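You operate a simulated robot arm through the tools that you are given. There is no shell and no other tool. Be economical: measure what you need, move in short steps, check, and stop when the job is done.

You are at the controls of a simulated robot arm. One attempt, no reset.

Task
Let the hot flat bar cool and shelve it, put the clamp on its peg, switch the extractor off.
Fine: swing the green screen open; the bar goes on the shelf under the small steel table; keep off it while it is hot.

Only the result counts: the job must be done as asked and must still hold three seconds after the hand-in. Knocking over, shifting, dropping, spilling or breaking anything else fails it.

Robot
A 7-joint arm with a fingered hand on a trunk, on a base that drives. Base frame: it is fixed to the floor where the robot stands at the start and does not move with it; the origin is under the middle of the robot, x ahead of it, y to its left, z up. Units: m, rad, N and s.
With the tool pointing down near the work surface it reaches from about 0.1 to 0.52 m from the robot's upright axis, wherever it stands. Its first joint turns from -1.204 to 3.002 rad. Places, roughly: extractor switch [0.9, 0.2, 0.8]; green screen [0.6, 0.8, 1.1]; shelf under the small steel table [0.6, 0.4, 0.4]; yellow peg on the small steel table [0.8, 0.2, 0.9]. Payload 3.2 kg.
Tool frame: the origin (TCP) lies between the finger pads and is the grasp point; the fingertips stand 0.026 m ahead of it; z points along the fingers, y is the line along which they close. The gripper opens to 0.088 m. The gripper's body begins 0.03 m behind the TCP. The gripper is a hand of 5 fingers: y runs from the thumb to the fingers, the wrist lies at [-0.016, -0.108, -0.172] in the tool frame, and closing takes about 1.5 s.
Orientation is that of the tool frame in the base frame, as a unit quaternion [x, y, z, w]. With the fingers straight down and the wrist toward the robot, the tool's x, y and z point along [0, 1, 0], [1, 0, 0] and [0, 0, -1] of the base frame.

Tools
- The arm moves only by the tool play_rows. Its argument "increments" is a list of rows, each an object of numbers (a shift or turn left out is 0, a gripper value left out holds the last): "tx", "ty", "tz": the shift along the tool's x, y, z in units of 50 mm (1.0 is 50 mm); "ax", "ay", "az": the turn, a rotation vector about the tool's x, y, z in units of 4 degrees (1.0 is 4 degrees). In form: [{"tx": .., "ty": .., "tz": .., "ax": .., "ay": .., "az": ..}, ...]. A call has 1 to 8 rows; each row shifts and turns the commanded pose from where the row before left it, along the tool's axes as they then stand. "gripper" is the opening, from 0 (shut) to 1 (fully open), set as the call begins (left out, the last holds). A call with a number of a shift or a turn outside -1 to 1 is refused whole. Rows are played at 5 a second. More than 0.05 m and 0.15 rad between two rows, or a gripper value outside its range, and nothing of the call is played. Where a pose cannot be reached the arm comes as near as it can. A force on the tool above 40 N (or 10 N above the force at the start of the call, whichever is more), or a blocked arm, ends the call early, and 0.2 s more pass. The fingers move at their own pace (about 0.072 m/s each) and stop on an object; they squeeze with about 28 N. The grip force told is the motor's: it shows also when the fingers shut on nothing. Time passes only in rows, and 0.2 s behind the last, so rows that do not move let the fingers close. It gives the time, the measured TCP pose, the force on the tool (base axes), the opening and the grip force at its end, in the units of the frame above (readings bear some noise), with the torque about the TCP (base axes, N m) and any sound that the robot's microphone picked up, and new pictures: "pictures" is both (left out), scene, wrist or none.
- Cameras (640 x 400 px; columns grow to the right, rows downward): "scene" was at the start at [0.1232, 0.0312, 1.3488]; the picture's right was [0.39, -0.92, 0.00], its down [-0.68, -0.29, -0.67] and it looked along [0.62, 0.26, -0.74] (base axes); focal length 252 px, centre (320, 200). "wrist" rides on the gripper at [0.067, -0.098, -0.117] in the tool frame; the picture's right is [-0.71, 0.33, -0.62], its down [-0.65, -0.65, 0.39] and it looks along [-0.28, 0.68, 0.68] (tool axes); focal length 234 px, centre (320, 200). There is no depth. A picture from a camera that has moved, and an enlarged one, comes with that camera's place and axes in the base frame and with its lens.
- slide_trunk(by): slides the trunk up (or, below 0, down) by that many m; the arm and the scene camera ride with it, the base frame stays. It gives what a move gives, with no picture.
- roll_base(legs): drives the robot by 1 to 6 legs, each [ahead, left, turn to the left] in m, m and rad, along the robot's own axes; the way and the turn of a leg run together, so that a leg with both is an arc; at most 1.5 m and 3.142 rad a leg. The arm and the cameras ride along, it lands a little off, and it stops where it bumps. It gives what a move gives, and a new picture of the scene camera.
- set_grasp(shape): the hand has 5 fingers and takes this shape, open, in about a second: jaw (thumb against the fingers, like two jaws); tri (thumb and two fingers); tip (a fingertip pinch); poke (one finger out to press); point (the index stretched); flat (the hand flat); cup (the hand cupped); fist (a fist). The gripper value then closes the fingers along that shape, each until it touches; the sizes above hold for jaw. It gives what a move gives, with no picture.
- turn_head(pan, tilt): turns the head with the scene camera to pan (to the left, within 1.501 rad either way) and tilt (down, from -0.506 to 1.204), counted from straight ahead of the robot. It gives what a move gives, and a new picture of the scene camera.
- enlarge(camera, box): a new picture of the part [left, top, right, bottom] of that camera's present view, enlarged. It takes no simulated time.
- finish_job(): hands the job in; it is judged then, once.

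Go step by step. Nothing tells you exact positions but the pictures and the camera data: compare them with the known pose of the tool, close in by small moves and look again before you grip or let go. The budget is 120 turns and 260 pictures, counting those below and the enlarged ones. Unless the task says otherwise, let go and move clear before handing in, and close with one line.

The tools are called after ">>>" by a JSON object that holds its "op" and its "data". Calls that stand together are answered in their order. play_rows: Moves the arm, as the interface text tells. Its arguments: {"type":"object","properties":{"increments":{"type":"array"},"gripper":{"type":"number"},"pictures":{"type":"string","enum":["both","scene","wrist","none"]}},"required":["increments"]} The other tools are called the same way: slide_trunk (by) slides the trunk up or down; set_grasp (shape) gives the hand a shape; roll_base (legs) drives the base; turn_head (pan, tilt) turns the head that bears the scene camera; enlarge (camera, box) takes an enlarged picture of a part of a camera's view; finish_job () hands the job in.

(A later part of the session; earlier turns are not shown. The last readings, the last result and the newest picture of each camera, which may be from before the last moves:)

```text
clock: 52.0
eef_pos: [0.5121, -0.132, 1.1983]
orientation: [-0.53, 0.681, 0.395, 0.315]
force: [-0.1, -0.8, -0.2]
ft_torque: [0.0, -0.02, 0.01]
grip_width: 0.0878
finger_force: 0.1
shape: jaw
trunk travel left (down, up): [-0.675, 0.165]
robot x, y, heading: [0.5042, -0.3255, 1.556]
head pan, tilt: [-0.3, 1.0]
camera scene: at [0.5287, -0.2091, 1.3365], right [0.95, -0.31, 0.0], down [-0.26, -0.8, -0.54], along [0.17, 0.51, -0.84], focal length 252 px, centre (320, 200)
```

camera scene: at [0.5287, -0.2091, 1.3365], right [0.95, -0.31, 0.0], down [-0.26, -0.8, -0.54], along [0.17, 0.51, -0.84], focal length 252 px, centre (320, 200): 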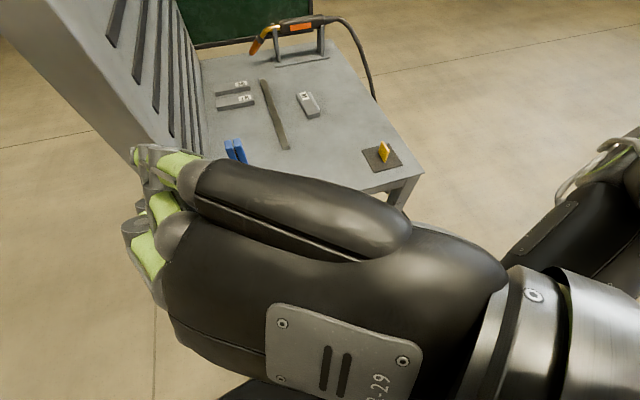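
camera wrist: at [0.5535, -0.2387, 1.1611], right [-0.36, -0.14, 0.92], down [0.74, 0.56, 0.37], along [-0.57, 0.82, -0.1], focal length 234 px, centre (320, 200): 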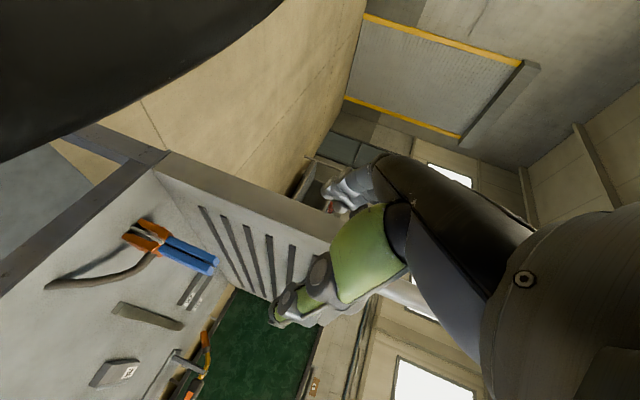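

The arm's first joint is at its right-hand limit, so the clamp should be on the robot's left side instead. First I'll look closely at the clamp with the wrist camera.

>>> {"op": "enlarge", "data": {"camera": "wrist", "box": [0, 100, 320, 300]}}

>>> {"op": "enlarge", "data": {"camera": "scene", "box": [340, 120, 440, 200]}}

```text
2.00 times, centred on (160, 200) of wrist
camera zoom: at [0.5899, -0.2798, 1.1794], right [-0.16, -0.17, 0.97], down [0.79, 0.56, 0.23], along [-0.59, 0.81, 0.04], focal length 468 px, centre (640, 200)
```

zoom: 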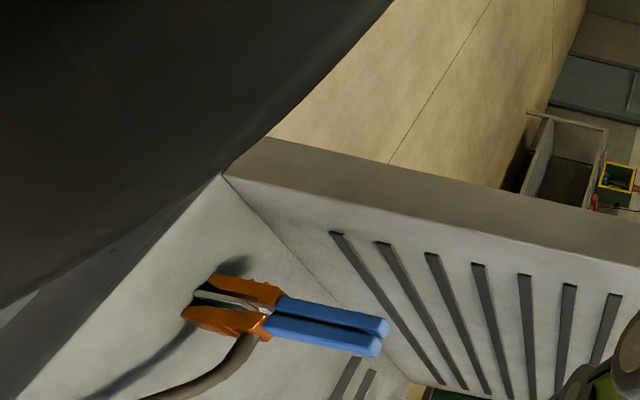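

```text
5.00 times, centred on (390, 160) of scene
camera zoom: at [0.5287, -0.2091, 1.3365], right [0.95, -0.31, 0.0], down [-0.26, -0.8, -0.54], along [0.17, 0.51, -0.84], focal length 1259 px, centre (-30, 400)
```

zoom: 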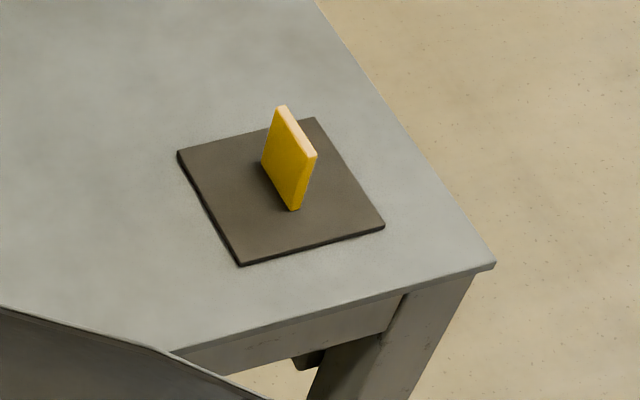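

The clamp's jaws look slightly open and the peg is a thin fin. I'll turn the base right and swing the arm left about the robot axis to get the first joint away from its limit.

>>> {"op": "roll_base", "data": {"legs": [[-0.1, 0, 0], [0, 0, -0.8]]}}

>>> {"op": "play_rows", "data": {"increments": [{"ax": -0.847, "ay": 0.204, "az": -0.49, "tx": 0.065, "ty": 0.264}, {"ax": -0.847, "ay": 0.204, "az": -0.49, "tx": 0.065, "ty": 0.264}, {"ax": -0.847, "ay": 0.204, "az": -0.49, "tx": 0.065, "ty": 0.264}, {"ax": -0.847, "ay": 0.204, "az": -0.49, "tx": 0.065, "ty": 0.264}, {"ax": -0.847, "ay": 0.204, "az": -0.49, "tx": 0.065, "ty": 0.264}, {"ax": -0.847, "ay": 0.204, "az": -0.49, "tx": 0.065, "ty": 0.264}], "pictures": "none"}}

>>> {"op": "play_rows", "data": {"increments": [{"ax": -0.847, "ay": 0.204, "az": -0.49, "tx": 0.065, "ty": 0.264}, {"ax": -0.847, "ay": 0.204, "az": -0.49, "tx": 0.065, "ty": 0.264}, {"ax": -0.847, "ay": 0.204, "az": -0.49, "tx": 0.065, "ty": 0.264}, {"ax": -0.847, "ay": 0.204, "az": -0.49, "tx": 0.065, "ty": 0.264}, {"ax": -0.847, "ay": 0.204, "az": -0.49, "tx": 0.065, "ty": 0.264}, {}], "pictures": "scene"}}

```text
clock: 55.3
eef_pos: [0.647, -0.2959, 1.199]
orientation: [-0.224, 0.833, 0.241, 0.445]
force: [-0.2, 0.0, -0.3]
ft_torque: [0.01, 0.0, 0.02]
grip_width: 0.0879
finger_force: 0.1
shape: jaw
trunk travel left (down, up): [-0.675, 0.165]
robot x, y, heading: [0.5033, -0.4246, 0.752]
head pan, tilt: [-0.3, 1.0]
camera scene: at [0.6036, -0.3616, 1.3365], right [0.44, -0.9, 0.0], down [-0.76, -0.37, -0.54], along [0.48, 0.24, -0.84], focal length 252 px, centre (320, 200)
```

scene: 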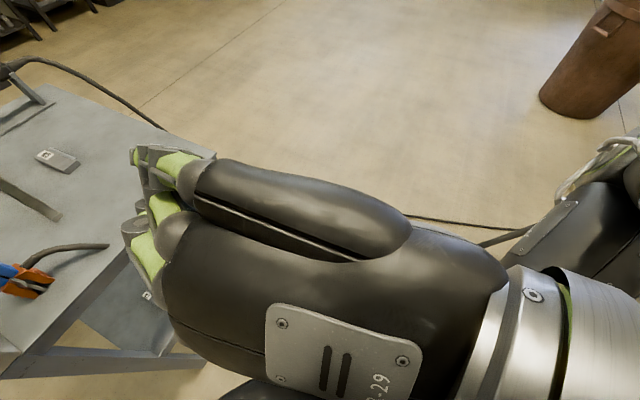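

```text
clock: 56.4
eef_pos: [0.5884, -0.2532, 1.1937]
orientation: [-0.344, 0.792, 0.305, 0.402]
force: [1.4, 0.3, -0.2]
ft_torque: [-0.05, 0.06, 0.06]
grip_width: 0.088
finger_force: 0.0
shape: jaw
out of reach, approached as far as the arm can: row 1, 2, 3, 4, 5
trunk travel left (down, up): [-0.675, 0.165]
robot x, y, heading: [0.5035, -0.4238, 0.761]
head pan, tilt: [-0.3, 1.0]
stopped in row 5: the force on the tool passed its limit at 57 N (the readings are from after the stop); the commanded pose is now the measured one
```

```text
clock: 56.7
eef_pos: [0.5855, -0.2506, 1.1948]
orientation: [-0.349, 0.79, 0.309, 0.398]
force: [4.2, -0.4, -0.1]
ft_torque: [0.05, 0.21, 0.54]
grip_width: 0.0879
finger_force: 0.0
shape: jaw
out of reach, approached as far as the arm can: row 1
trunk travel left (down, up): [-0.675, 0.165]
robot x, y, heading: [0.507, -0.4283, 0.755]
head pan, tilt: [-0.3, 1.0]
stopped in row 1: the force on the tool passed its limit at 64 N (the readings are from after the stop); the commanded pose is now the measured one
camera scene: at [0.6035, -0.3605, 1.3364], right [0.44, -0.9, 0.0], down [-0.76, -0.37, -0.54], along [0.48, 0.24, -0.84], focal length 252 px, centre (320, 200)
```

scene: 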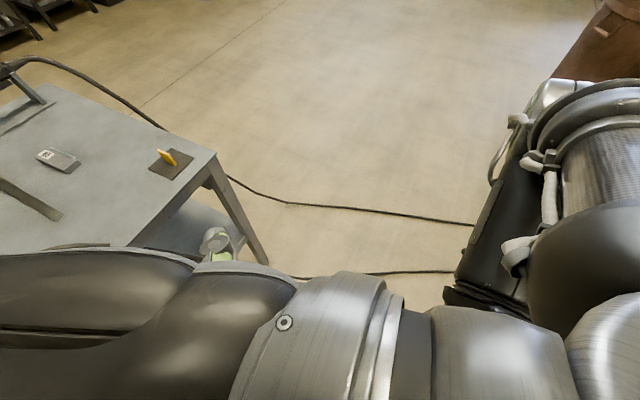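

The hand is pressing on the robot's own body. I'll move it radially outward.

>>> {"op": "play_rows", "data": {"increments": [{"tx": -0.48, "ty": 0.09, "tz": 0.86}, {"tx": -0.48, "ty": 0.09, "tz": 0.86}, {"tx": -0.48, "ty": 0.09, "tz": 0.86}, {}], "pictures": "scene"}}

```text
clock: 57.7
eef_pos: [0.5925, -0.2185, 1.187]
orientation: [-0.345, 0.791, 0.313, 0.397]
force: [0.1, 0.2, 0.0]
ft_torque: [0.01, 0.0, -0.02]
grip_width: 0.0881
finger_force: 0.0
shape: jaw
out of reach, approached as far as the arm can: row 1, 2, 3
trunk travel left (down, up): [-0.675, 0.165]
robot x, y, heading: [0.5045, -0.4293, 0.756]
head pan, tilt: [-0.3, 1.0]
camera scene: at [0.6035, -0.362, 1.3365], right [0.44, -0.9, 0.0], down [-0.76, -0.37, -0.54], along [0.48, 0.24, -0.84], focal length 252 px, centre (320, 200)
```

scene: 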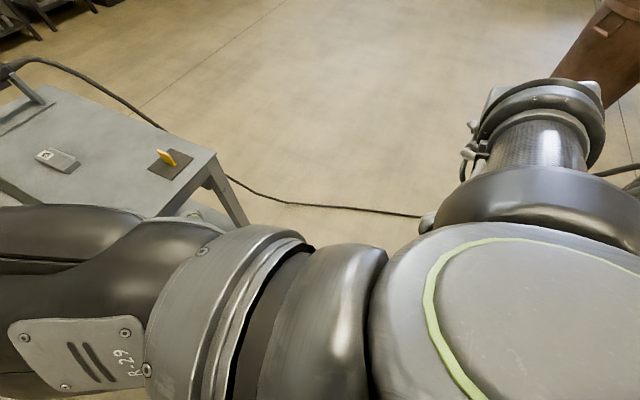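

I'll unwind the hand to the default pose (fingers down, pointing away from the robot) and start again from a healthy configuration.

>>> {"op": "play_rows", "data": {"increments": [{"ax": 0.54, "ay": 0.44, "az": 0.71}, {"ax": 0.54, "ay": 0.44, "az": 0.71}, {"ax": 0.54, "ay": 0.44, "az": 0.71}, {"ax": 0.54, "ay": 0.44, "az": 0.71}, {"ax": 0.54, "ay": 0.44, "az": 0.71}, {"ax": 0.54, "ay": 0.44, "az": 0.71}, {"ax": 0.54, "ay": 0.44, "az": 0.71}, {"ax": 0.54, "ay": 0.44, "az": 0.71}], "pictures": "none"}}

>>> {"op": "play_rows", "data": {"increments": [{"ax": 0.54, "ay": 0.44, "az": 0.71}, {"ax": 0.54, "ay": 0.44, "az": 0.71}, {"ax": 0.54, "ay": 0.44, "az": 0.71}, {"ax": 0.54, "ay": 0.44, "az": 0.71}, {"ax": 0.54, "ay": 0.44, "az": 0.71}, {"ax": 0.54, "ay": 0.44, "az": 0.71}, {"ax": 0.54, "ay": 0.44, "az": 0.71}, {"ax": 0.54, "ay": 0.44, "az": 0.71}], "pictures": "none"}}

>>> {"op": "play_rows", "data": {"increments": [{"ax": 0.54, "ay": 0.44, "az": 0.71}, {"ax": 0.54, "ay": 0.44, "az": 0.71}, {"ax": 0.54, "ay": 0.44, "az": 0.71}, {"ax": 0.54, "ay": 0.44, "az": 0.71}, {"ax": 0.54, "ay": 0.44, "az": 0.71}, {"ax": 0.54, "ay": 0.44, "az": 0.71}, {"ax": 0.54, "ay": 0.44, "az": 0.71}], "pictures": "scene"}}

```text
clock: 58.3
eef_pos: [0.5979, -0.2188, 1.1863]
orientation: [-0.309, 0.821, 0.288, 0.384]
force: [1.5, -0.7, -0.1]
ft_torque: [0.1, -0.02, 0.5]
grip_width: 0.088
finger_force: 0.0
shape: jaw
trunk travel left (down, up): [-0.675, 0.165]
robot x, y, heading: [0.5055, -0.4277, 0.761]
head pan, tilt: [-0.3, 1.0]
stopped in row 2: the force on the tool passed its limit at 74 N (the readings are from after the stop); the commanded pose is now the measured one
```

```text
clock: 58.6
eef_pos: [0.6001, -0.2181, 1.1848]
orientation: [-0.303, 0.824, 0.283, 0.385]
force: [1.3, -0.9, -0.3]
ft_torque: [0.0, -0.02, 0.17]
grip_width: 0.088
finger_force: 0.0
shape: jaw
trunk travel left (down, up): [-0.675, 0.165]
robot x, y, heading: [0.5044, -0.4264, 0.758]
head pan, tilt: [-0.3, 1.0]
stopped in row 1: the force on the tool passed its limit at 64 N (the readings are from after the stop); the commanded pose is now the measured one
```

```text
clock: 59.0
eef_pos: [0.6037, -0.2183, 1.1846]
orientation: [-0.296, 0.828, 0.275, 0.388]
force: [0.2, 0.5, 0.8]
ft_torque: [0.02, 0.02, 0.15]
grip_width: 0.0879
finger_force: 0.1
shape: jaw
trunk travel left (down, up): [-0.675, 0.165]
robot x, y, heading: [0.5047, -0.4287, 0.756]
head pan, tilt: [-0.3, 1.0]
stopped in row 1: the force on the tool passed its limit at 67 N (the readings are from after the stop); the commanded pose is now the measured one
camera scene: at [0.6034, -0.3611, 1.3365], right [0.45, -0.89, 0.0], down [-0.75, -0.38, -0.54], along [0.48, 0.24, -0.84], focal length 252 px, centre (320, 200)
```

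scene: 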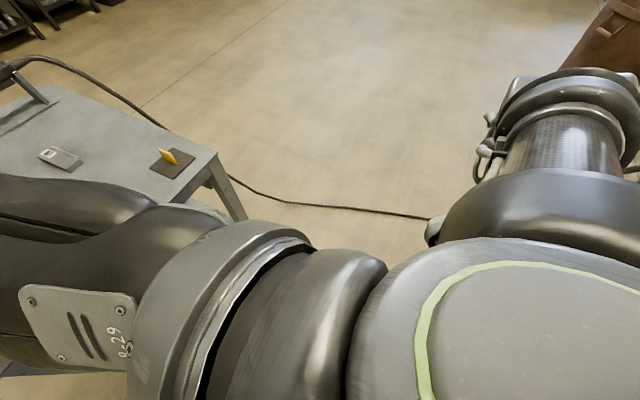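

>>> {"op": "play_rows", "data": {"increments": [{"tx": -0.57, "ty": -0.05, "tz": 0.8}, {"tx": -0.57, "ty": -0.05, "tz": 0.8}, {"tx": -0.57, "ty": -0.05, "tz": 0.8}, {"tx": -0.57, "ty": -0.05, "tz": 0.8}, {"tx": -0.57, "ty": -0.05, "tz": 0.8}], "pictures": "scene"}}

```text
clock: 60.2
eef_pos: [0.631, -0.1932, 1.1858]
orientation: [-0.296, 0.828, 0.275, 0.388]
force: [0.2, 0.0, -0.3]
ft_torque: [0.0, 0.02, -0.03]
grip_width: 0.088
finger_force: 0.1
shape: jaw
out of reach, approached as far as the arm can: row 1, 2, 3, 4, 5
trunk travel left (down, up): [-0.675, 0.165]
robot x, y, heading: [0.5062, -0.4247, 0.754]
head pan, tilt: [-0.3, 1.0]
camera scene: at [0.6037, -0.3615, 1.3365], right [0.44, -0.9, 0.0], down [-0.76, -0.37, -0.54], along [0.48, 0.24, -0.84], focal length 252 px, centre (320, 200)
```

scene: 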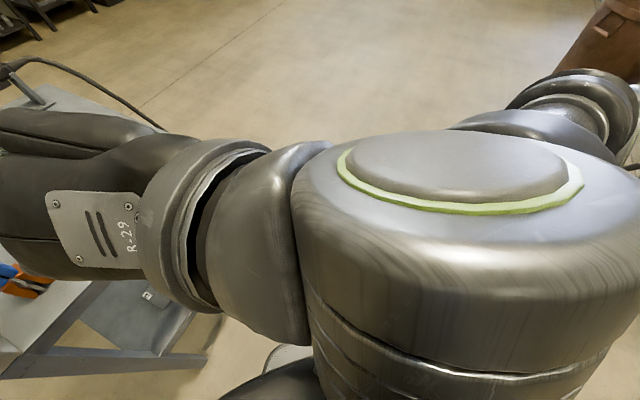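

The hand is freer now, so I'll try rotating towards the default again.

>>> {"op": "play_rows", "data": {"increments": [{"ax": 0.54, "ay": 0.44, "az": 0.71}, {"ax": 0.54, "ay": 0.44, "az": 0.71}, {"ax": 0.54, "ay": 0.44, "az": 0.71}, {"ax": 0.54, "ay": 0.44, "az": 0.71}, {"ax": 0.54, "ay": 0.44, "az": 0.71}, {"ax": 0.54, "ay": 0.44, "az": 0.71}, {"ax": 0.54, "ay": 0.44, "az": 0.71}, {"ax": 0.54, "ay": 0.44, "az": 0.71}], "pictures": "none"}}

>>> {"op": "play_rows", "data": {"increments": [{"ax": 0.54, "ay": 0.44, "az": 0.71}, {"ax": 0.54, "ay": 0.44, "az": 0.71}, {"ax": 0.54, "ay": 0.44, "az": 0.71}, {"ax": 0.54, "ay": 0.44, "az": 0.71}, {"ax": 0.54, "ay": 0.44, "az": 0.71}, {"ax": 0.54, "ay": 0.44, "az": 0.71}, {"ax": 0.54, "ay": 0.44, "az": 0.71}, {"ax": 0.54, "ay": 0.44, "az": 0.71}], "pictures": "scene"}}

```text
clock: 61.3
eef_pos: [0.6338, -0.1906, 1.1845]
orientation: [-0.196, 0.895, 0.224, 0.331]
force: [0.1, 1.0, 0.3]
ft_torque: [0.0, 0.02, 0.03]
grip_width: 0.0882
finger_force: 0.1
shape: jaw
trunk travel left (down, up): [-0.675, 0.165]
robot x, y, heading: [0.5032, -0.4292, 0.756]
head pan, tilt: [-0.3, 1.0]
stopped in row 5: the force on the tool passed its limit at 56 N (the readings are from after the stop); the commanded pose is now the measured one
```

```text
clock: 61.7
eef_pos: [0.6363, -0.1907, 1.1841]
orientation: [-0.175, 0.906, 0.213, 0.322]
force: [1.4, 1.0, 0.1]
ft_torque: [-0.13, 0.07, 0.12]
grip_width: 0.088
finger_force: 0.1
shape: jaw
trunk travel left (down, up): [-0.675, 0.165]
robot x, y, heading: [0.5042, -0.4263, 0.758]
head pan, tilt: [-0.3, 1.0]
stopped in row 2: the force on the tool passed its limit at 57 N (the readings are from after the stop); the commanded pose is now the measured one
camera scene: at [0.6034, -0.3612, 1.3365], right [0.44, -0.9, 0.0], down [-0.76, -0.37, -0.54], along [0.48, 0.24, -0.84], focal length 252 px, centre (320, 200)
```

scene: 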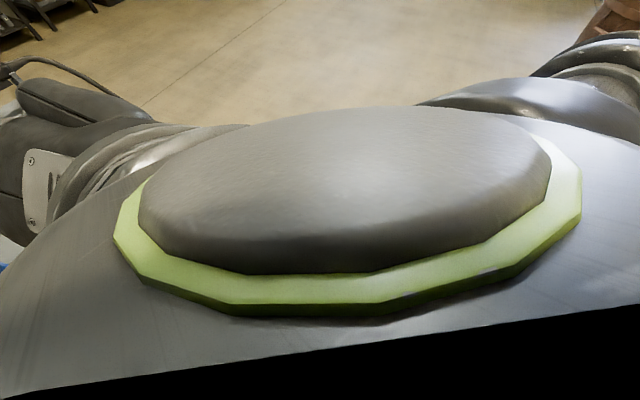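

>>> {"op": "play_rows", "data": {"increments": [{"tx": -0.64, "ty": 0.25, "tz": 0.7}, {"tx": -0.64, "ty": 0.25, "tz": 0.7}, {"tx": -0.64, "ty": 0.25, "tz": 0.7}, {"tx": -0.64, "ty": 0.25, "tz": 0.7}], "pictures": "none"}}

>>> {"op": "play_rows", "data": {"increments": [{"ax": 0.54, "ay": 0.44, "az": 0.71}, {"ax": 0.54, "ay": 0.44, "az": 0.71}, {"ax": 0.54, "ay": 0.44, "az": 0.71}, {"ax": 0.54, "ay": 0.44, "az": 0.71}, {"ax": 0.54, "ay": 0.44, "az": 0.71}, {"ax": 0.54, "ay": 0.44, "az": 0.71}, {"ax": 0.54, "ay": 0.44, "az": 0.71}, {"ax": 0.54, "ay": 0.44, "az": 0.71}], "pictures": "scene"}}

```text
clock: 62.7
eef_pos: [0.7441, -0.0905, 1.1847]
orientation: [-0.172, 0.906, 0.214, 0.323]
force: [0.4, -0.3, -0.2]
ft_torque: [0.0, 0.01, -0.03]
grip_width: 0.0878
finger_force: 0.1
shape: jaw
out of reach, approached as far as the arm can: row 4
trunk travel left (down, up): [-0.675, 0.165]
robot x, y, heading: [0.5022, -0.4256, 0.751]
head pan, tilt: [-0.3, 1.0]
```

```text
clock: 64.5
eef_pos: [0.7443, -0.09, 1.1825]
orientation: [0.032, 0.976, 0.111, 0.185]
force: [-0.1, 0.4, -0.1]
ft_torque: [0.03, -0.02, 0.01]
grip_width: 0.0879
finger_force: 0.0
shape: jaw
trunk travel left (down, up): [-0.675, 0.165]
robot x, y, heading: [0.5036, -0.428, 0.756]
head pan, tilt: [-0.3, 1.0]
camera scene: at [0.6035, -0.3613, 1.3365], right [0.44, -0.9, 0.0], down [-0.76, -0.37, -0.54], along [0.48, 0.24, -0.84], focal length 252 px, centre (320, 200)
```

scene: 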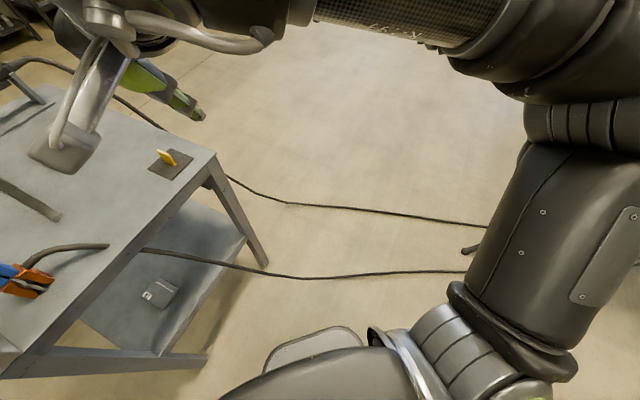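

The arm is healthy again. I'll move the hand over towards (0.55, 0.1) at height, then rotate it into a forward-reaching pose that closes along x.

>>> {"op": "play_rows", "data": {"increments": [{"tx": 0.73, "ty": 0.66, "tz": -0.11}, {"tx": 0.73, "ty": 0.66, "tz": -0.11}, {"tx": 0.73, "ty": 0.66, "tz": -0.11}, {"tx": 0.73, "ty": 0.66, "tz": -0.11}, {"tx": 0.73, "ty": 0.66, "tz": -0.11}], "pictures": "none"}}

>>> {"op": "play_rows", "data": {"increments": [{"ax": -0.552, "ay": -0.192, "az": -0.809}, {"ax": -0.552, "ay": -0.192, "az": -0.809}, {"ax": -0.552, "ay": -0.192, "az": -0.809}, {"ax": -0.552, "ay": -0.192, "az": -0.809}, {"ax": -0.552, "ay": -0.192, "az": -0.809}, {"ax": -0.552, "ay": -0.192, "az": -0.809}, {"ax": -0.552, "ay": -0.192, "az": -0.809}, {"ax": -0.552, "ay": -0.192, "az": -0.809}], "pictures": "none"}}

>>> {"op": "play_rows", "data": {"increments": [{"ax": -0.552, "ay": -0.192, "az": -0.809}, {"ax": -0.552, "ay": -0.192, "az": -0.809}, {"ax": -0.552, "ay": -0.192, "az": -0.809}, {"ax": -0.552, "ay": -0.192, "az": -0.809}, {"ax": -0.552, "ay": -0.192, "az": -0.809}, {"ax": -0.552, "ay": -0.192, "az": -0.809}, {"ax": -0.552, "ay": -0.192, "az": -0.809}, {"ax": -0.552, "ay": -0.192, "az": -0.809}], "pictures": "none"}}

```text
clock: 65.9
eef_pos: [0.6274, 0.0719, 1.2209]
orientation: [0.079, 0.975, 0.135, 0.157]
force: [0.2, -0.4, 0.1]
ft_torque: [-0.02, -0.01, -0.03]
grip_width: 0.0877
finger_force: 0.2
shape: jaw
out of reach, approached as far as the arm can: row 5
trunk travel left (down, up): [-0.675, 0.165]
robot x, y, heading: [0.5023, -0.4263, 0.752]
head pan, tilt: [-0.3, 1.0]
stopped in row 5: the arm was blocked; the commanded pose is now the measured one
```

```text
clock: 67.7
eef_pos: [0.626, 0.0724, 1.2189]
orientation: [-0.161, 0.926, 0.238, 0.247]
force: [0.1, 0.2, -0.6]
ft_torque: [-0.01, 0.02, -0.01]
grip_width: 0.0879
finger_force: 0.0
shape: jaw
trunk travel left (down, up): [-0.675, 0.165]
robot x, y, heading: [0.5076, -0.427, 0.761]
head pan, tilt: [-0.3, 1.0]
```

```text
clock: 69.5
eef_pos: [0.6263, 0.0735, 1.2193]
orientation: [-0.19, 0.915, 0.249, 0.255]
force: [1.1, 0.6, -0.7]
ft_torque: [-0.02, 0.03, -0.02]
grip_width: 0.0877
finger_force: 0.1
shape: jaw
out of reach, approached as far as the arm can: row 2, 3, 4, 5, 6, 7, 8
trunk travel left (down, up): [-0.675, 0.165]
robot x, y, heading: [0.5026, -0.4316, 0.76]
head pan, tilt: [-0.3, 1.0]
```

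The arm is stretched at that height. I'll bring the base 0.13 m closer, then continue the rotation lower down.

>>> {"op": "roll_base", "data": {"legs": [[0.09, 0.095, 0]]}}

>>> {"op": "play_rows", "data": {"increments": [{"ax": -0.552, "ay": -0.192, "az": -0.809}, {"ax": -0.552, "ay": -0.192, "az": -0.809}, {"ax": -0.552, "ay": -0.192, "az": -0.809}, {"ax": -0.552, "ay": -0.192, "az": -0.809}, {"ax": -0.552, "ay": -0.192, "az": -0.809}, {"ax": -0.552, "ay": -0.192, "az": -0.809}], "pictures": "none"}}

```text
clock: 70.8
eef_pos: [0.6267, 0.2041, 1.2189]
orientation: [-0.189, 0.915, 0.25, 0.255]
force: [-0.5, 0.4, 0.6]
ft_torque: [-0.02, -0.01, -0.02]
grip_width: 0.088
finger_force: 0.0
shape: jaw
trunk travel left (down, up): [-0.675, 0.165]
robot x, y, heading: [0.5039, -0.2955, 0.755]
head pan, tilt: [-0.3, 1.0]
camera scene: at [0.603, -0.2301, 1.3365], right [0.44, -0.9, 0.0], down [-0.76, -0.37, -0.54], along [0.49, 0.24, -0.84], focal length 252 px, centre (320, 200)
```

scene: 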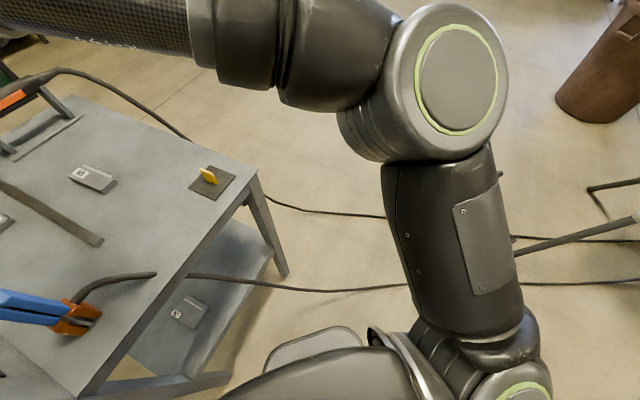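

```text
clock: 72.2
eef_pos: [0.6262, 0.2035, 1.2198]
orientation: [-0.189, 0.915, 0.25, 0.255]
force: [0.6, -0.5, 0.3]
ft_torque: [0.0, 0.01, -0.02]
grip_width: 0.088
finger_force: 0.1
shape: jaw
out of reach, approached as far as the arm can: row 1, 2, 3, 4, 5, 6
trunk travel left (down, up): [-0.675, 0.165]
robot x, y, heading: [0.5046, -0.2959, 0.754]
head pan, tilt: [-0.3, 1.0]
```

Before more effort on this grasp, I'll look closely at the clamp jaws to see whether they already stand open.

>>> {"op": "enlarge", "data": {"camera": "scene", "box": [30, 280, 130, 345]}}

>>> {"op": "enlarge", "data": {"camera": "wrist", "box": [0, 0, 640, 400]}}

```text
6.15 times, centred on (80, 312) of scene
camera zoom: at [0.603, -0.2305, 1.3365], right [0.44, -0.9, 0.0], down [-0.76, -0.37, -0.54], along [0.49, 0.24, -0.84], focal length 1550 px, centre (1797, -492)
```

zoom: 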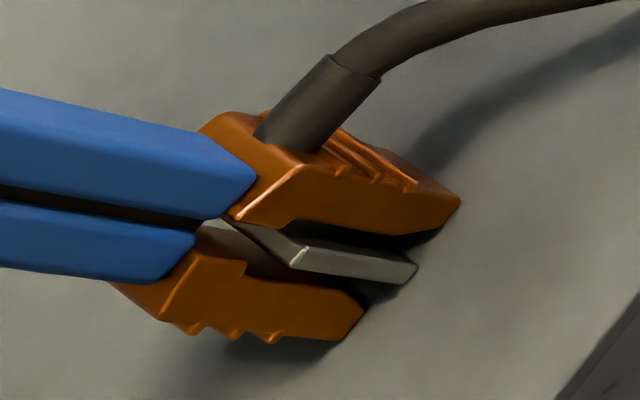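

```text
1.00 times, centred on (320, 200) of wrist (not enlarged: the box is as wide or as high as the picture)
camera zoom: at [0.5759, 0.0442, 1.2346], right [0.18, 0.08, 0.98], down [0.97, -0.17, -0.16], along [0.15, 0.98, -0.1], focal length 234 px, centre (320, 200)
```

zoom: 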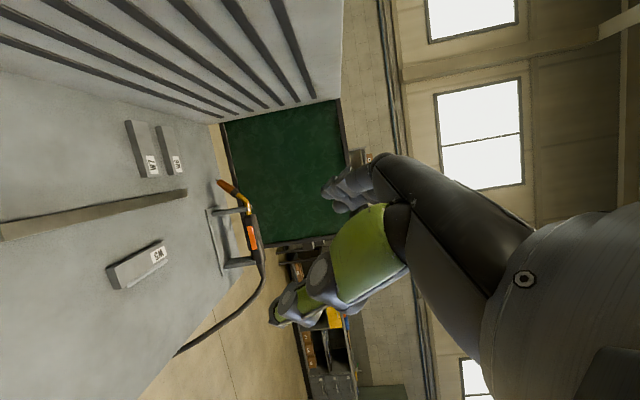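

The clamp is one rigid shape with its jaws standing open about 2 cm, so I can grip its handles across y with the natural palm-down pose. I'll unwind to the default orientation for a heading of 90° and pull back.

>>> {"op": "play_rows", "data": {"increments": [{"ax": 0.514, "ay": 0.21, "az": 0.833}, {"ax": 0.514, "ay": 0.21, "az": 0.833}, {"ax": 0.514, "ay": 0.21, "az": 0.833}, {"ax": 0.514, "ay": 0.21, "az": 0.833}, {"ax": 0.514, "ay": 0.21, "az": 0.833}, {"ax": 0.514, "ay": 0.21, "az": 0.833}, {"ax": 0.514, "ay": 0.21, "az": 0.833}], "pictures": "none"}}

>>> {"op": "play_rows", "data": {"increments": [{"ax": 0.514, "ay": 0.21, "az": 0.833}, {"ax": 0.514, "ay": 0.21, "az": 0.833}, {"ax": 0.514, "ay": 0.21, "az": 0.833}, {"ax": 0.514, "ay": 0.21, "az": 0.833}, {"ax": 0.514, "ay": 0.21, "az": 0.833}, {"ax": 0.514, "ay": 0.21, "az": 0.833}, {"ax": 0.514, "ay": 0.21, "az": 0.833}], "pictures": "none"}}

>>> {"op": "play_rows", "data": {"increments": [{"ax": 0.514, "ay": 0.21, "az": 0.833}, {"ax": 0.514, "ay": 0.21, "az": 0.833}, {"ax": 0.514, "ay": 0.21, "az": 0.833}, {"ax": 0.514, "ay": 0.21, "az": 0.833}, {"ax": 0.514, "ay": 0.21, "az": 0.833}, {"ax": 0.514, "ay": 0.21, "az": 0.833}], "pictures": "none"}}

>>> {"op": "play_rows", "data": {"increments": [{"tx": -0.85, "ty": -0.2, "tz": 0.3}, {"tx": -0.85, "ty": -0.2, "tz": 0.3}, {"tx": -0.85, "ty": -0.2, "tz": 0.3}, {"tx": -0.85, "ty": -0.2, "tz": 0.3}, {"tx": -0.85, "ty": -0.2, "tz": 0.3}, {"tx": -0.85, "ty": -0.2, "tz": 0.3}], "pictures": "scene"}}

```text
clock: 73.8
eef_pos: [0.6261, 0.2052, 1.2204]
orientation: [0.02, 0.97, 0.17, 0.173]
force: [-0.1, -0.1, 0.7]
ft_torque: [0.01, -0.02, 0.01]
grip_width: 0.0879
finger_force: 0.1
shape: jaw
trunk travel left (down, up): [-0.675, 0.165]
robot x, y, heading: [0.5027, -0.2949, 0.76]
head pan, tilt: [-0.3, 1.0]
```

```text
clock: 75.6
eef_pos: [0.6955, 0.1808, 1.2639]
orientation: [0.242, 0.962, 0.117, 0.059]
force: [0.7, -0.7, 0.1]
ft_torque: [0.01, -0.04, 0.02]
grip_width: 0.088
finger_force: 0.1
shape: jaw
out of reach, approached as far as the arm can: row 6, 7
trunk travel left (down, up): [-0.675, 0.165]
robot x, y, heading: [0.504, -0.2965, 0.755]
head pan, tilt: [-0.3, 1.0]
stopped in row 7: the arm was blocked; the commanded pose is now the measured one
```

```text
clock: 77.2
eef_pos: [0.7553, 0.1374, 1.2845]
orientation: [0.41, 0.908, 0.068, -0.058]
force: [-0.4, 0.9, 0.3]
ft_torque: [-0.01, -0.02, -0.02]
grip_width: 0.088
finger_force: 0.0
shape: jaw
out of reach, approached as far as the arm can: row 2, 3, 4, 5, 6
trunk travel left (down, up): [-0.675, 0.165]
robot x, y, heading: [0.5013, -0.2947, 0.754]
head pan, tilt: [-0.3, 1.0]
stopped in row 6: the arm was blocked; the commanded pose is now the measured one
```

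```text
clock: 78.6
eef_pos: [0.8731, -0.0735, 1.1489]
orientation: [0.408, 0.909, 0.067, -0.056]
force: [0.0, 0.2, -0.3]
ft_torque: [0.01, 0.0, 0.06]
grip_width: 0.0878
finger_force: 0.1
shape: jaw
trunk travel left (down, up): [-0.675, 0.165]
robot x, y, heading: [0.4998, -0.2983, 0.758]
head pan, tilt: [-0.3, 1.0]
camera scene: at [0.6041, -0.2324, 1.3365], right [0.44, -0.9, 0.0], down [-0.76, -0.37, -0.54], along [0.48, 0.24, -0.84], focal length 252 px, centre (320, 200)
```

scene: 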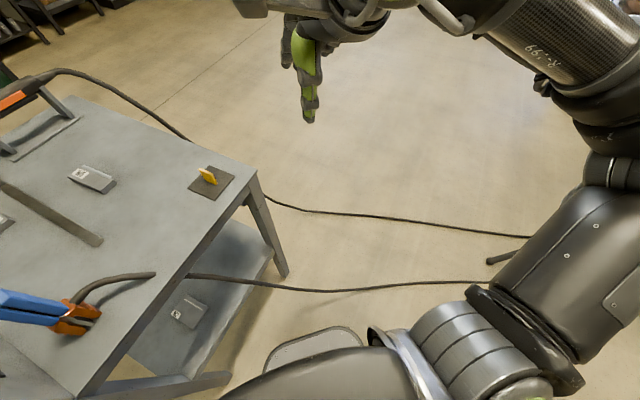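

>>> {"op": "play_rows", "data": {"increments": [{"ax": 0.36, "ay": -0.75}, {"ax": 0.36, "ay": -0.75}, {"ax": 0.36, "ay": -0.75}], "pictures": "none"}}

>>> {"op": "roll_base", "data": {"legs": [[0, 0, 0.81], [0.05, -0.08, 0]]}}

>>> {"op": "turn_head", "data": {"pan": 0.45, "tilt": 1.1}}

```text
clock: 79.4
eef_pos: [0.8721, -0.073, 1.1487]
orientation: [0.411, 0.912, 0.0, 0.001]
force: [0.3, 0.2, 0.5]
ft_torque: [0.0, 0.04, 0.0]
grip_width: 0.0878
finger_force: 0.0
shape: jaw
trunk travel left (down, up): [-0.675, 0.165]
robot x, y, heading: [0.4996, -0.2969, 0.757]
head pan, tilt: [-0.3, 1.0]
```

```text
clock: 82.6
eef_pos: [0.678, 0.1731, 1.1483]
orientation: [0.021, 1.0, 0.001, 0.0]
force: [0.3, -0.5, 0.4]
ft_torque: [-0.02, 0.04, -0.01]
grip_width: 0.0879
finger_force: 0.1
shape: jaw
trunk travel left (down, up): [-0.675, 0.165]
robot x, y, heading: [0.582, -0.2489, 1.556]
head pan, tilt: [-0.3, 1.0]
camera scene: at [0.6055, -0.1296, 1.3365], right [0.95, -0.31, 0.0], down [-0.26, -0.8, -0.54], along [0.17, 0.51, -0.84], focal length 252 px, centre (320, 200)
```

scene: 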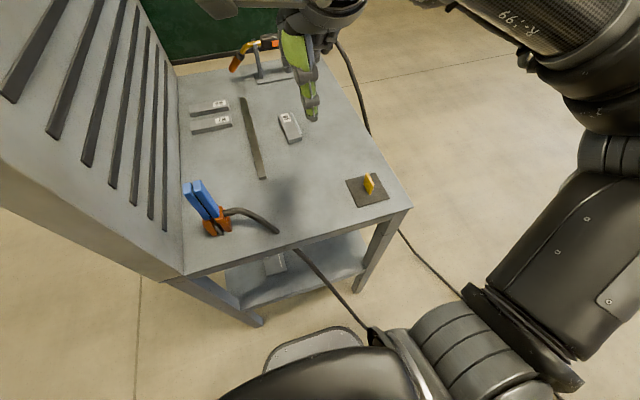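

```text
clock: 83.7
eef_pos: [0.6784, 0.1736, 1.1474]
orientation: [0.021, 1.0, 0.002, 0.0]
force: [0.1, -0.4, -0.1]
ft_torque: [0.02, -0.01, -0.02]
grip_width: 0.0878
finger_force: 0.1
shape: jaw
trunk travel left (down, up): [-0.675, 0.165]
robot x, y, heading: [0.583, -0.2463, 1.559]
head pan, tilt: [0.45, 1.1]
camera scene: at [0.5569, -0.1388, 1.3299], right [0.91, 0.42, 0.0], down [0.38, -0.81, -0.45], along [-0.19, 0.41, -0.89], focal length 252 px, centre (320, 200)
```

scene: 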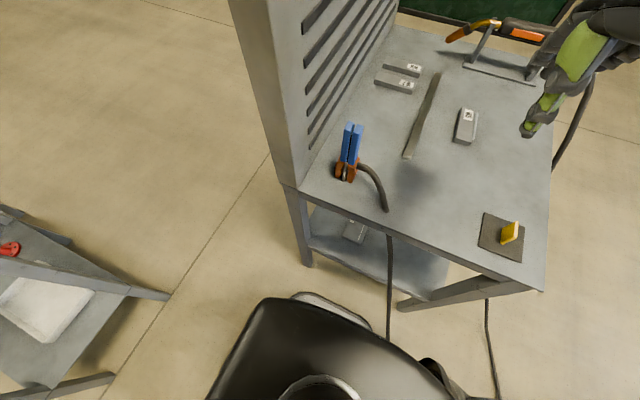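

The setup is good now: hand palm-down, with the clamp and the peg both visible. I'll measure them precisely.

>>> {"op": "enlarge", "data": {"camera": "scene", "box": [300, 105, 420, 195]}}

>>> {"op": "enlarge", "data": {"camera": "scene", "box": [460, 200, 560, 275]}}

```text
4.44 times, centred on (360, 150) of scene
camera zoom: at [0.5569, -0.1388, 1.3299], right [0.91, 0.42, 0.0], down [0.38, -0.81, -0.45], along [-0.19, 0.41, -0.89], focal length 1119 px, centre (142, 422)
```

zoom: 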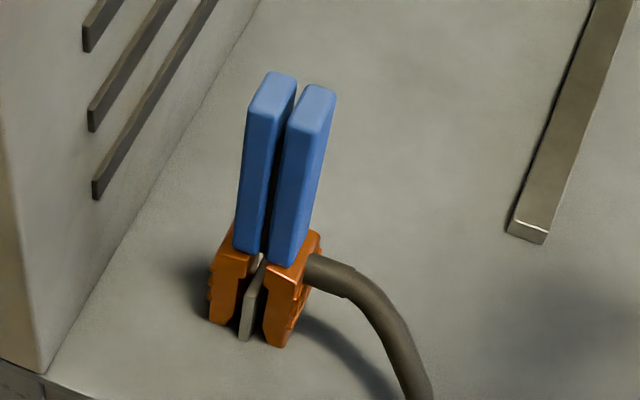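

```text
5.33 times, centred on (510, 238) of scene
camera zoom: at [0.5569, -0.1388, 1.3299], right [0.91, 0.42, 0.0], down [0.38, -0.81, -0.45], along [-0.19, 0.41, -0.89], focal length 1343 px, centre (-693, 0)
```

zoom: 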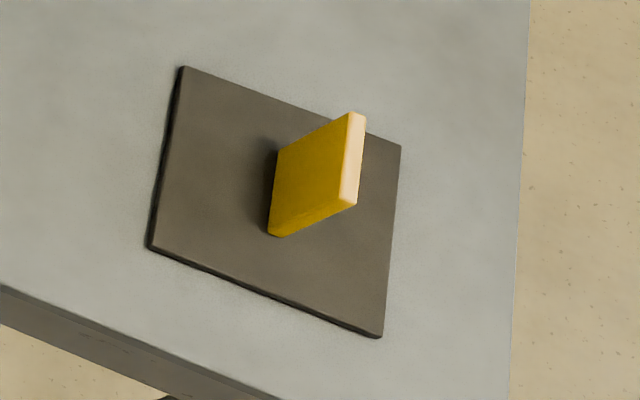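

The clamp handles are centred at (0.482, 0.162) with the top at z≈1.00. The peg fin is at (0.815, 0.157), top ≈0.90. I'll move the hand above the clamp.

>>> {"op": "play_rows", "data": {"increments": [{"tx": 0.96, "ty": -0.06, "az": -0.15}, {"tx": 0.96, "ty": -0.06, "az": -0.15}, {"tx": 0.96, "ty": -0.06, "az": -0.15}, {"tx": 0.96, "ty": -0.06, "az": -0.15}, {}], "pictures": "both"}}

```text
clock: 84.9
eef_pos: [0.4865, 0.1659, 1.1496]
orientation: [0.001, 1.0, 0.001, -0.001]
force: [0.8, -0.3, 0.4]
ft_torque: [0.02, 0.01, 0.03]
grip_width: 0.0878
finger_force: 0.1
shape: jaw
trunk travel left (down, up): [-0.675, 0.165]
robot x, y, heading: [0.5802, -0.2478, 1.562]
head pan, tilt: [0.45, 1.1]
camera scene: at [0.5584, -0.1389, 1.3299], right [0.91, 0.42, 0.0], down [0.38, -0.81, -0.45], along [-0.19, 0.41, -0.89], focal length 252 px, centre (320, 200)
camera wrist: at [0.4199, 0.0668, 1.2673], right [0.71, 0.33, 0.62], down [0.65, -0.65, -0.39], along [0.28, 0.68, -0.68], focal length 234 px, centre (320, 200)
```

scene: 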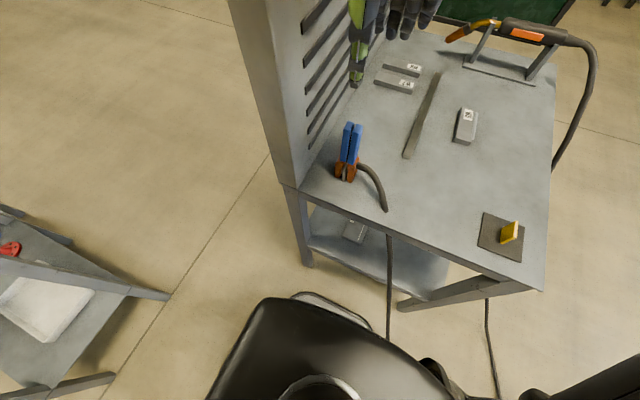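
wrist: 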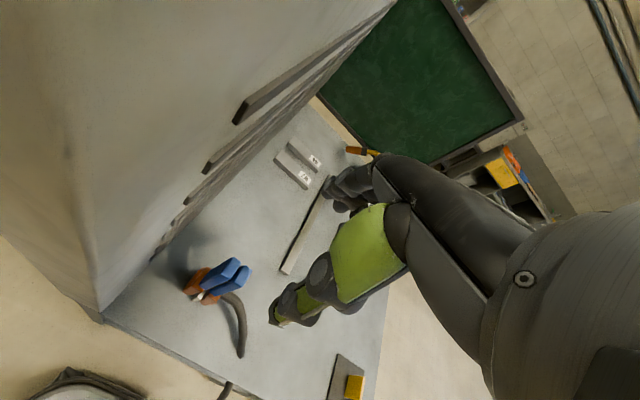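

>>> {"op": "play_rows", "data": {"increments": [{"tz": 0.8, "ty": -0.03}, {"tz": 0.8, "ty": -0.03}, {"tz": 0.7}, {}], "pictures": "both"}}

>>> {"op": "enlarge", "data": {"camera": "scene", "box": [290, 80, 450, 200]}}

```text
clock: 85.9
eef_pos: [0.4872, 0.1634, 1.0347]
orientation: [0.0, 1.0, 0.0, 0.0]
force: [0.7, 0.3, -0.9]
ft_torque: [0.01, 0.0, -0.01]
grip_width: 0.0879
finger_force: 0.1
shape: jaw
trunk travel left (down, up): [-0.675, 0.165]
robot x, y, heading: [0.5817, -0.247, 1.558]
head pan, tilt: [0.45, 1.1]
camera scene: at [0.5568, -0.1392, 1.3299], right [0.91, 0.42, 0.0], down [0.38, -0.81, -0.45], along [-0.19, 0.41, -0.89], focal length 252 px, centre (320, 200)
camera wrist: at [0.42, 0.065, 1.1517], right [0.71, 0.33, 0.62], down [0.65, -0.65, -0.39], along [0.28, 0.68, -0.68], focal length 234 px, centre (320, 200)
```

scene: 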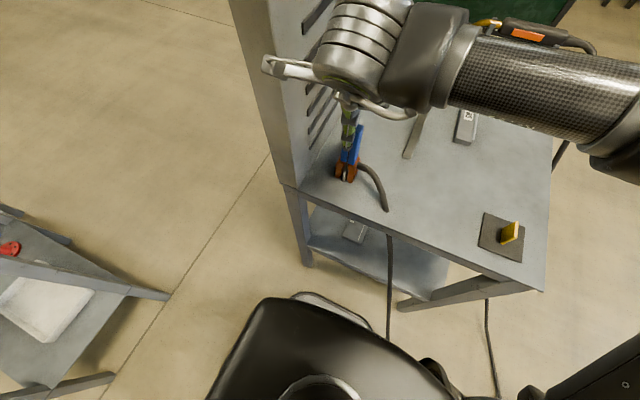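
wrist: 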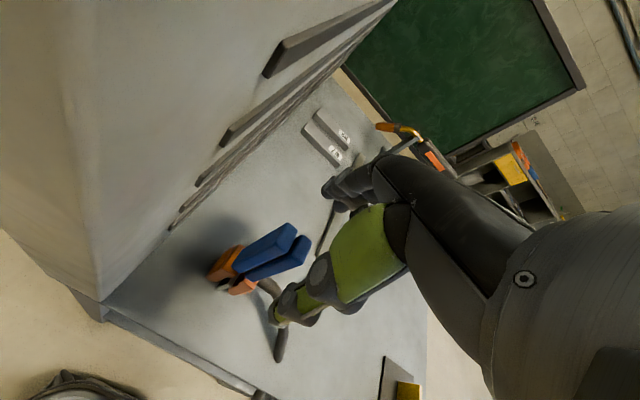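

```text
3.33 times, centred on (370, 140) of scene
camera zoom: at [0.5568, -0.1392, 1.3299], right [0.91, 0.42, 0.0], down [0.38, -0.81, -0.45], along [-0.19, 0.41, -0.89], focal length 840 px, centre (153, 400)
```

zoom: 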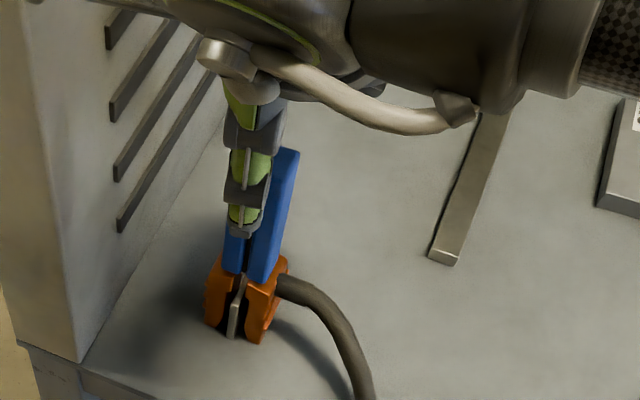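

>>> {"op": "play_rows", "data": {"increments": [{"tz": 0.5}, {"tz": 0.5}, {}], "pictures": "none"}}

>>> {"op": "play_rows", "data": {"increments": [{}, {}, {}, {}, {}, {}, {}], "gripper": 0, "pictures": "both"}}

>>> {"op": "enlarge", "data": {"camera": "scene", "box": [290, 80, 450, 200]}}

```text
clock: 86.7
eef_pos: [0.4856, 0.1648, 0.9848]
orientation: [0.0, 1.0, 0.001, -0.001]
force: [-0.1, 0.4, -0.1]
ft_torque: [-0.01, 0.03, -0.01]
grip_width: 0.0878
finger_force: 0.0
shape: jaw
trunk travel left (down, up): [-0.675, 0.165]
robot x, y, heading: [0.5818, -0.2452, 1.558]
head pan, tilt: [0.45, 1.1]
```

```text
clock: 88.3
eef_pos: [0.4864, 0.1647, 0.9853]
orientation: [-0.001, 1.0, 0.0, 0.001]
force: [0.2, -0.8, -0.7]
ft_torque: [0.02, -0.02, 0.0]
grip_width: 0.0168
finger_force: 28.2
shape: jaw
trunk travel left (down, up): [-0.675, 0.165]
robot x, y, heading: [0.5809, -0.2461, 1.559]
head pan, tilt: [0.45, 1.1]
camera scene: at [0.5567, -0.1385, 1.3298], right [0.91, 0.42, 0.0], down [0.38, -0.81, -0.45], along [-0.19, 0.41, -0.89], focal length 252 px, centre (320, 200)
camera wrist: at [0.4195, 0.0653, 1.1026], right [0.71, 0.33, 0.62], down [0.65, -0.65, -0.39], along [0.28, 0.68, -0.68], focal length 234 px, centre (320, 200)
```

scene: 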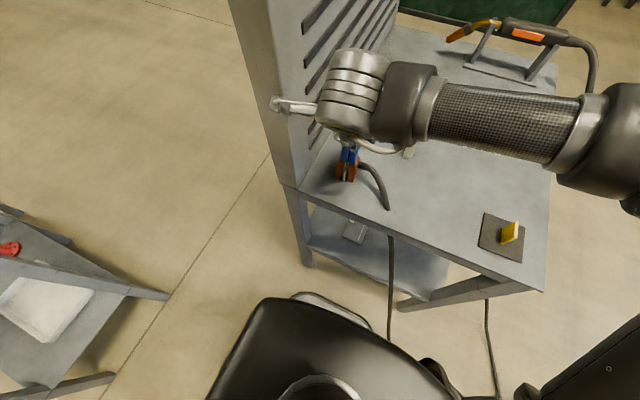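
wrist: 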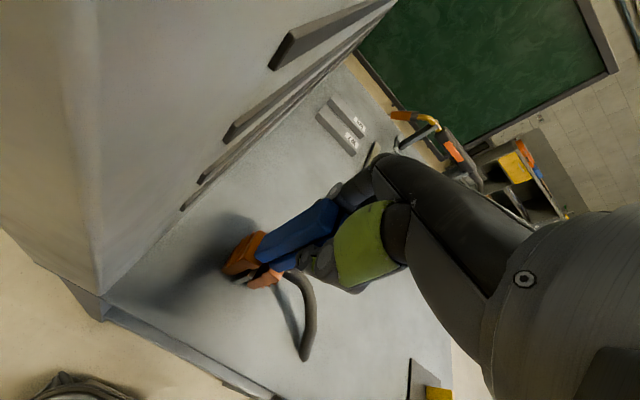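

```text
3.33 times, centred on (370, 140) of scene
camera zoom: at [0.5567, -0.1385, 1.3298], right [0.91, 0.42, 0.0], down [0.38, -0.81, -0.45], along [-0.19, 0.41, -0.89], focal length 840 px, centre (153, 400)
```

zoom: 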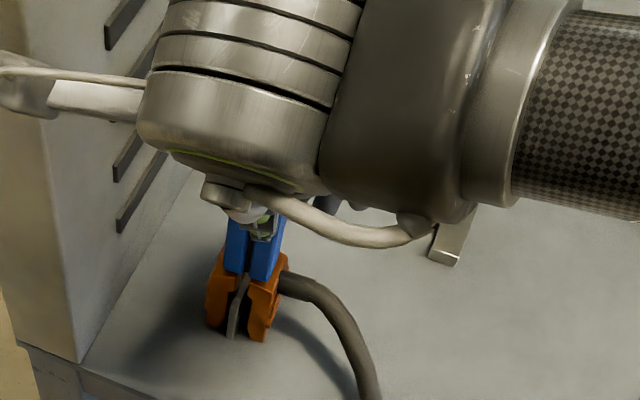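

Gripped at 17 mm width. I'll lift slowly and check.

>>> {"op": "play_rows", "data": {"increments": [{"tz": -0.4}, {"tz": -0.6}, {"tz": -0.8}, {}], "pictures": "both"}}

>>> {"op": "enlarge", "data": {"camera": "scene", "box": [290, 80, 450, 200]}}

```text
clock: 89.3
eef_pos: [0.4856, 0.1642, 1.0745]
orientation: [0.0, 1.0, 0.001, 0.0]
force: [1.1, 0.7, -3.0]
ft_torque: [0.02, 0.01, 0.0]
grip_width: 0.0167
finger_force: 27.4
shape: jaw
trunk travel left (down, up): [-0.675, 0.165]
robot x, y, heading: [0.581, -0.2474, 1.557]
head pan, tilt: [0.45, 1.1]
camera scene: at [0.5567, -0.1379, 1.3298], right [0.91, 0.42, 0.0], down [0.38, -0.81, -0.45], along [-0.19, 0.41, -0.89], focal length 252 px, centre (320, 200)
camera wrist: at [0.4193, 0.0648, 1.1917], right [0.71, 0.33, 0.62], down [0.65, -0.65, -0.39], along [0.28, 0.68, -0.68], focal length 234 px, centre (320, 200)
```

scene: 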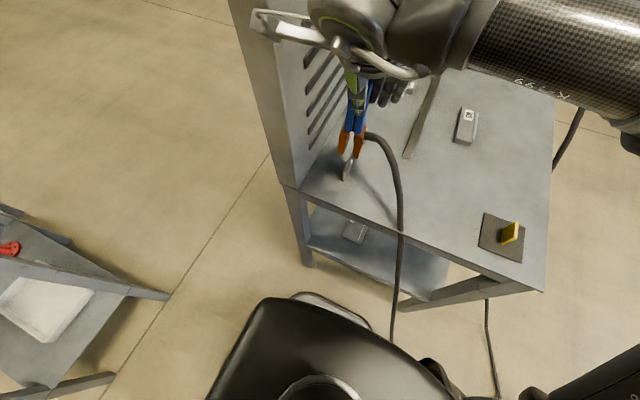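
wrist: 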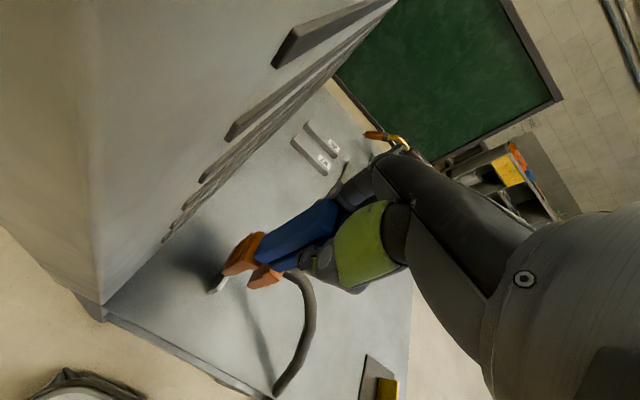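

```text
3.33 times, centred on (370, 140) of scene
camera zoom: at [0.5567, -0.1379, 1.3298], right [0.91, 0.42, 0.0], down [0.38, -0.81, -0.45], along [-0.19, 0.41, -0.89], focal length 840 px, centre (153, 400)
```

zoom: 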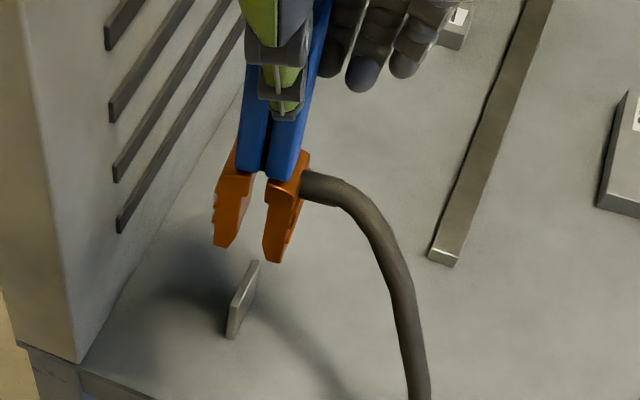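

The clamp was parked on an identical upright fin, so the peg takes it the same way. The peg is offset by about (+0.335, -0.005), so I'll carry it across.

>>> {"op": "play_rows", "data": {"increments": [{"tz": -0.4}, {"tx": -0.96}, {"tx": -0.96}, {"tx": -0.96}, {"tx": -0.96}, {"tx": -0.96}, {"tx": -0.96}, {"tx": -0.94, "ty": -0.1}], "pictures": "none"}}

>>> {"op": "turn_head", "data": {"pan": -0.3, "tilt": 1.0}}

```text
clock: 91.1
eef_pos: [0.8218, 0.1575, 1.0943]
orientation: [0.0, 1.0, 0.0, 0.0]
force: [-0.6, -0.5, -3.2]
ft_torque: [-0.02, -0.01, -0.01]
grip_width: 0.0164
finger_force: 27.8
shape: jaw
trunk travel left (down, up): [-0.675, 0.165]
robot x, y, heading: [0.5817, -0.2492, 1.554]
head pan, tilt: [0.45, 1.1]
```

```text
clock: 92.2
eef_pos: [0.8189, 0.1584, 1.0927]
orientation: [-0.001, 1.0, 0.001, 0.0]
force: [0.2, 0.4, -3.0]
ft_torque: [0.01, -0.02, -0.03]
grip_width: 0.0163
finger_force: 27.9
shape: jaw
trunk travel left (down, up): [-0.675, 0.165]
robot x, y, heading: [0.5811, -0.2459, 1.554]
head pan, tilt: [-0.3, 1.0]
camera scene: at [0.6051, -0.1294, 1.3364], right [0.95, -0.31, 0.0], down [-0.26, -0.8, -0.54], along [0.17, 0.51, -0.84], focal length 252 px, centre (320, 200)
```

scene: 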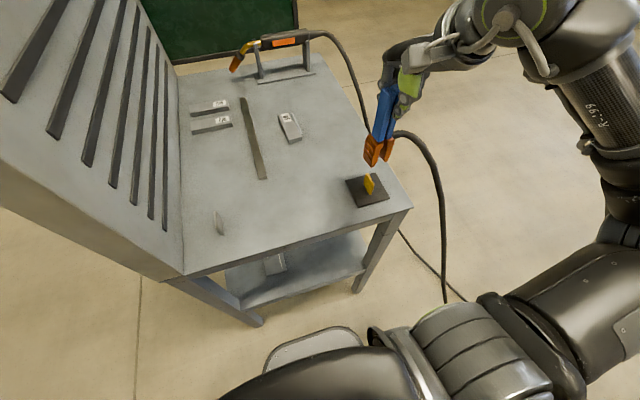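

>>> {"op": "enlarge", "data": {"camera": "scene", "box": [330, 120, 430, 210]}}

>>> {"op": "enlarge", "data": {"camera": "wrist", "box": [120, 180, 400, 380]}}

```text
4.44 times, centred on (380, 165) of scene
camera zoom: at [0.6051, -0.1294, 1.3364], right [0.95, -0.31, 0.0], down [-0.26, -0.8, -0.54], along [0.17, 0.51, -0.84], focal length 1119 px, centre (53, 356)
```

zoom: 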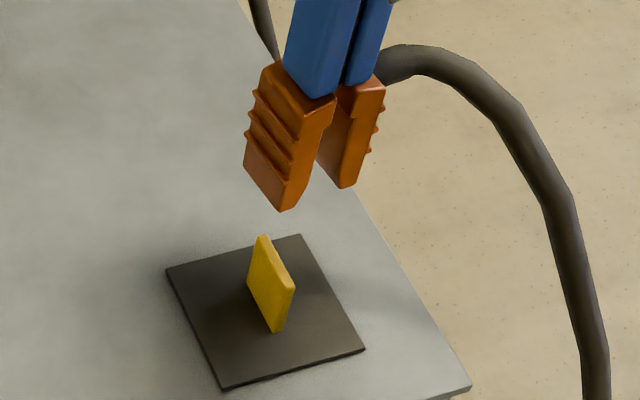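

```text
2.00 times, centred on (260, 280) of wrist
camera zoom: at [0.7526, 0.0587, 1.2114], right [0.71, 0.33, 0.62], down [0.65, -0.65, -0.39], along [0.28, 0.68, -0.68], focal length 468 px, centre (440, 40)
```

zoom: 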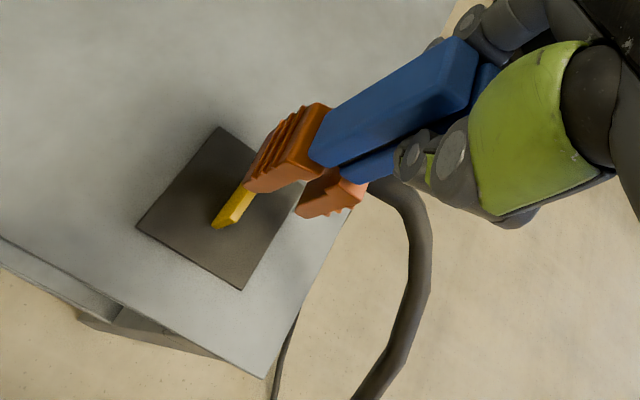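

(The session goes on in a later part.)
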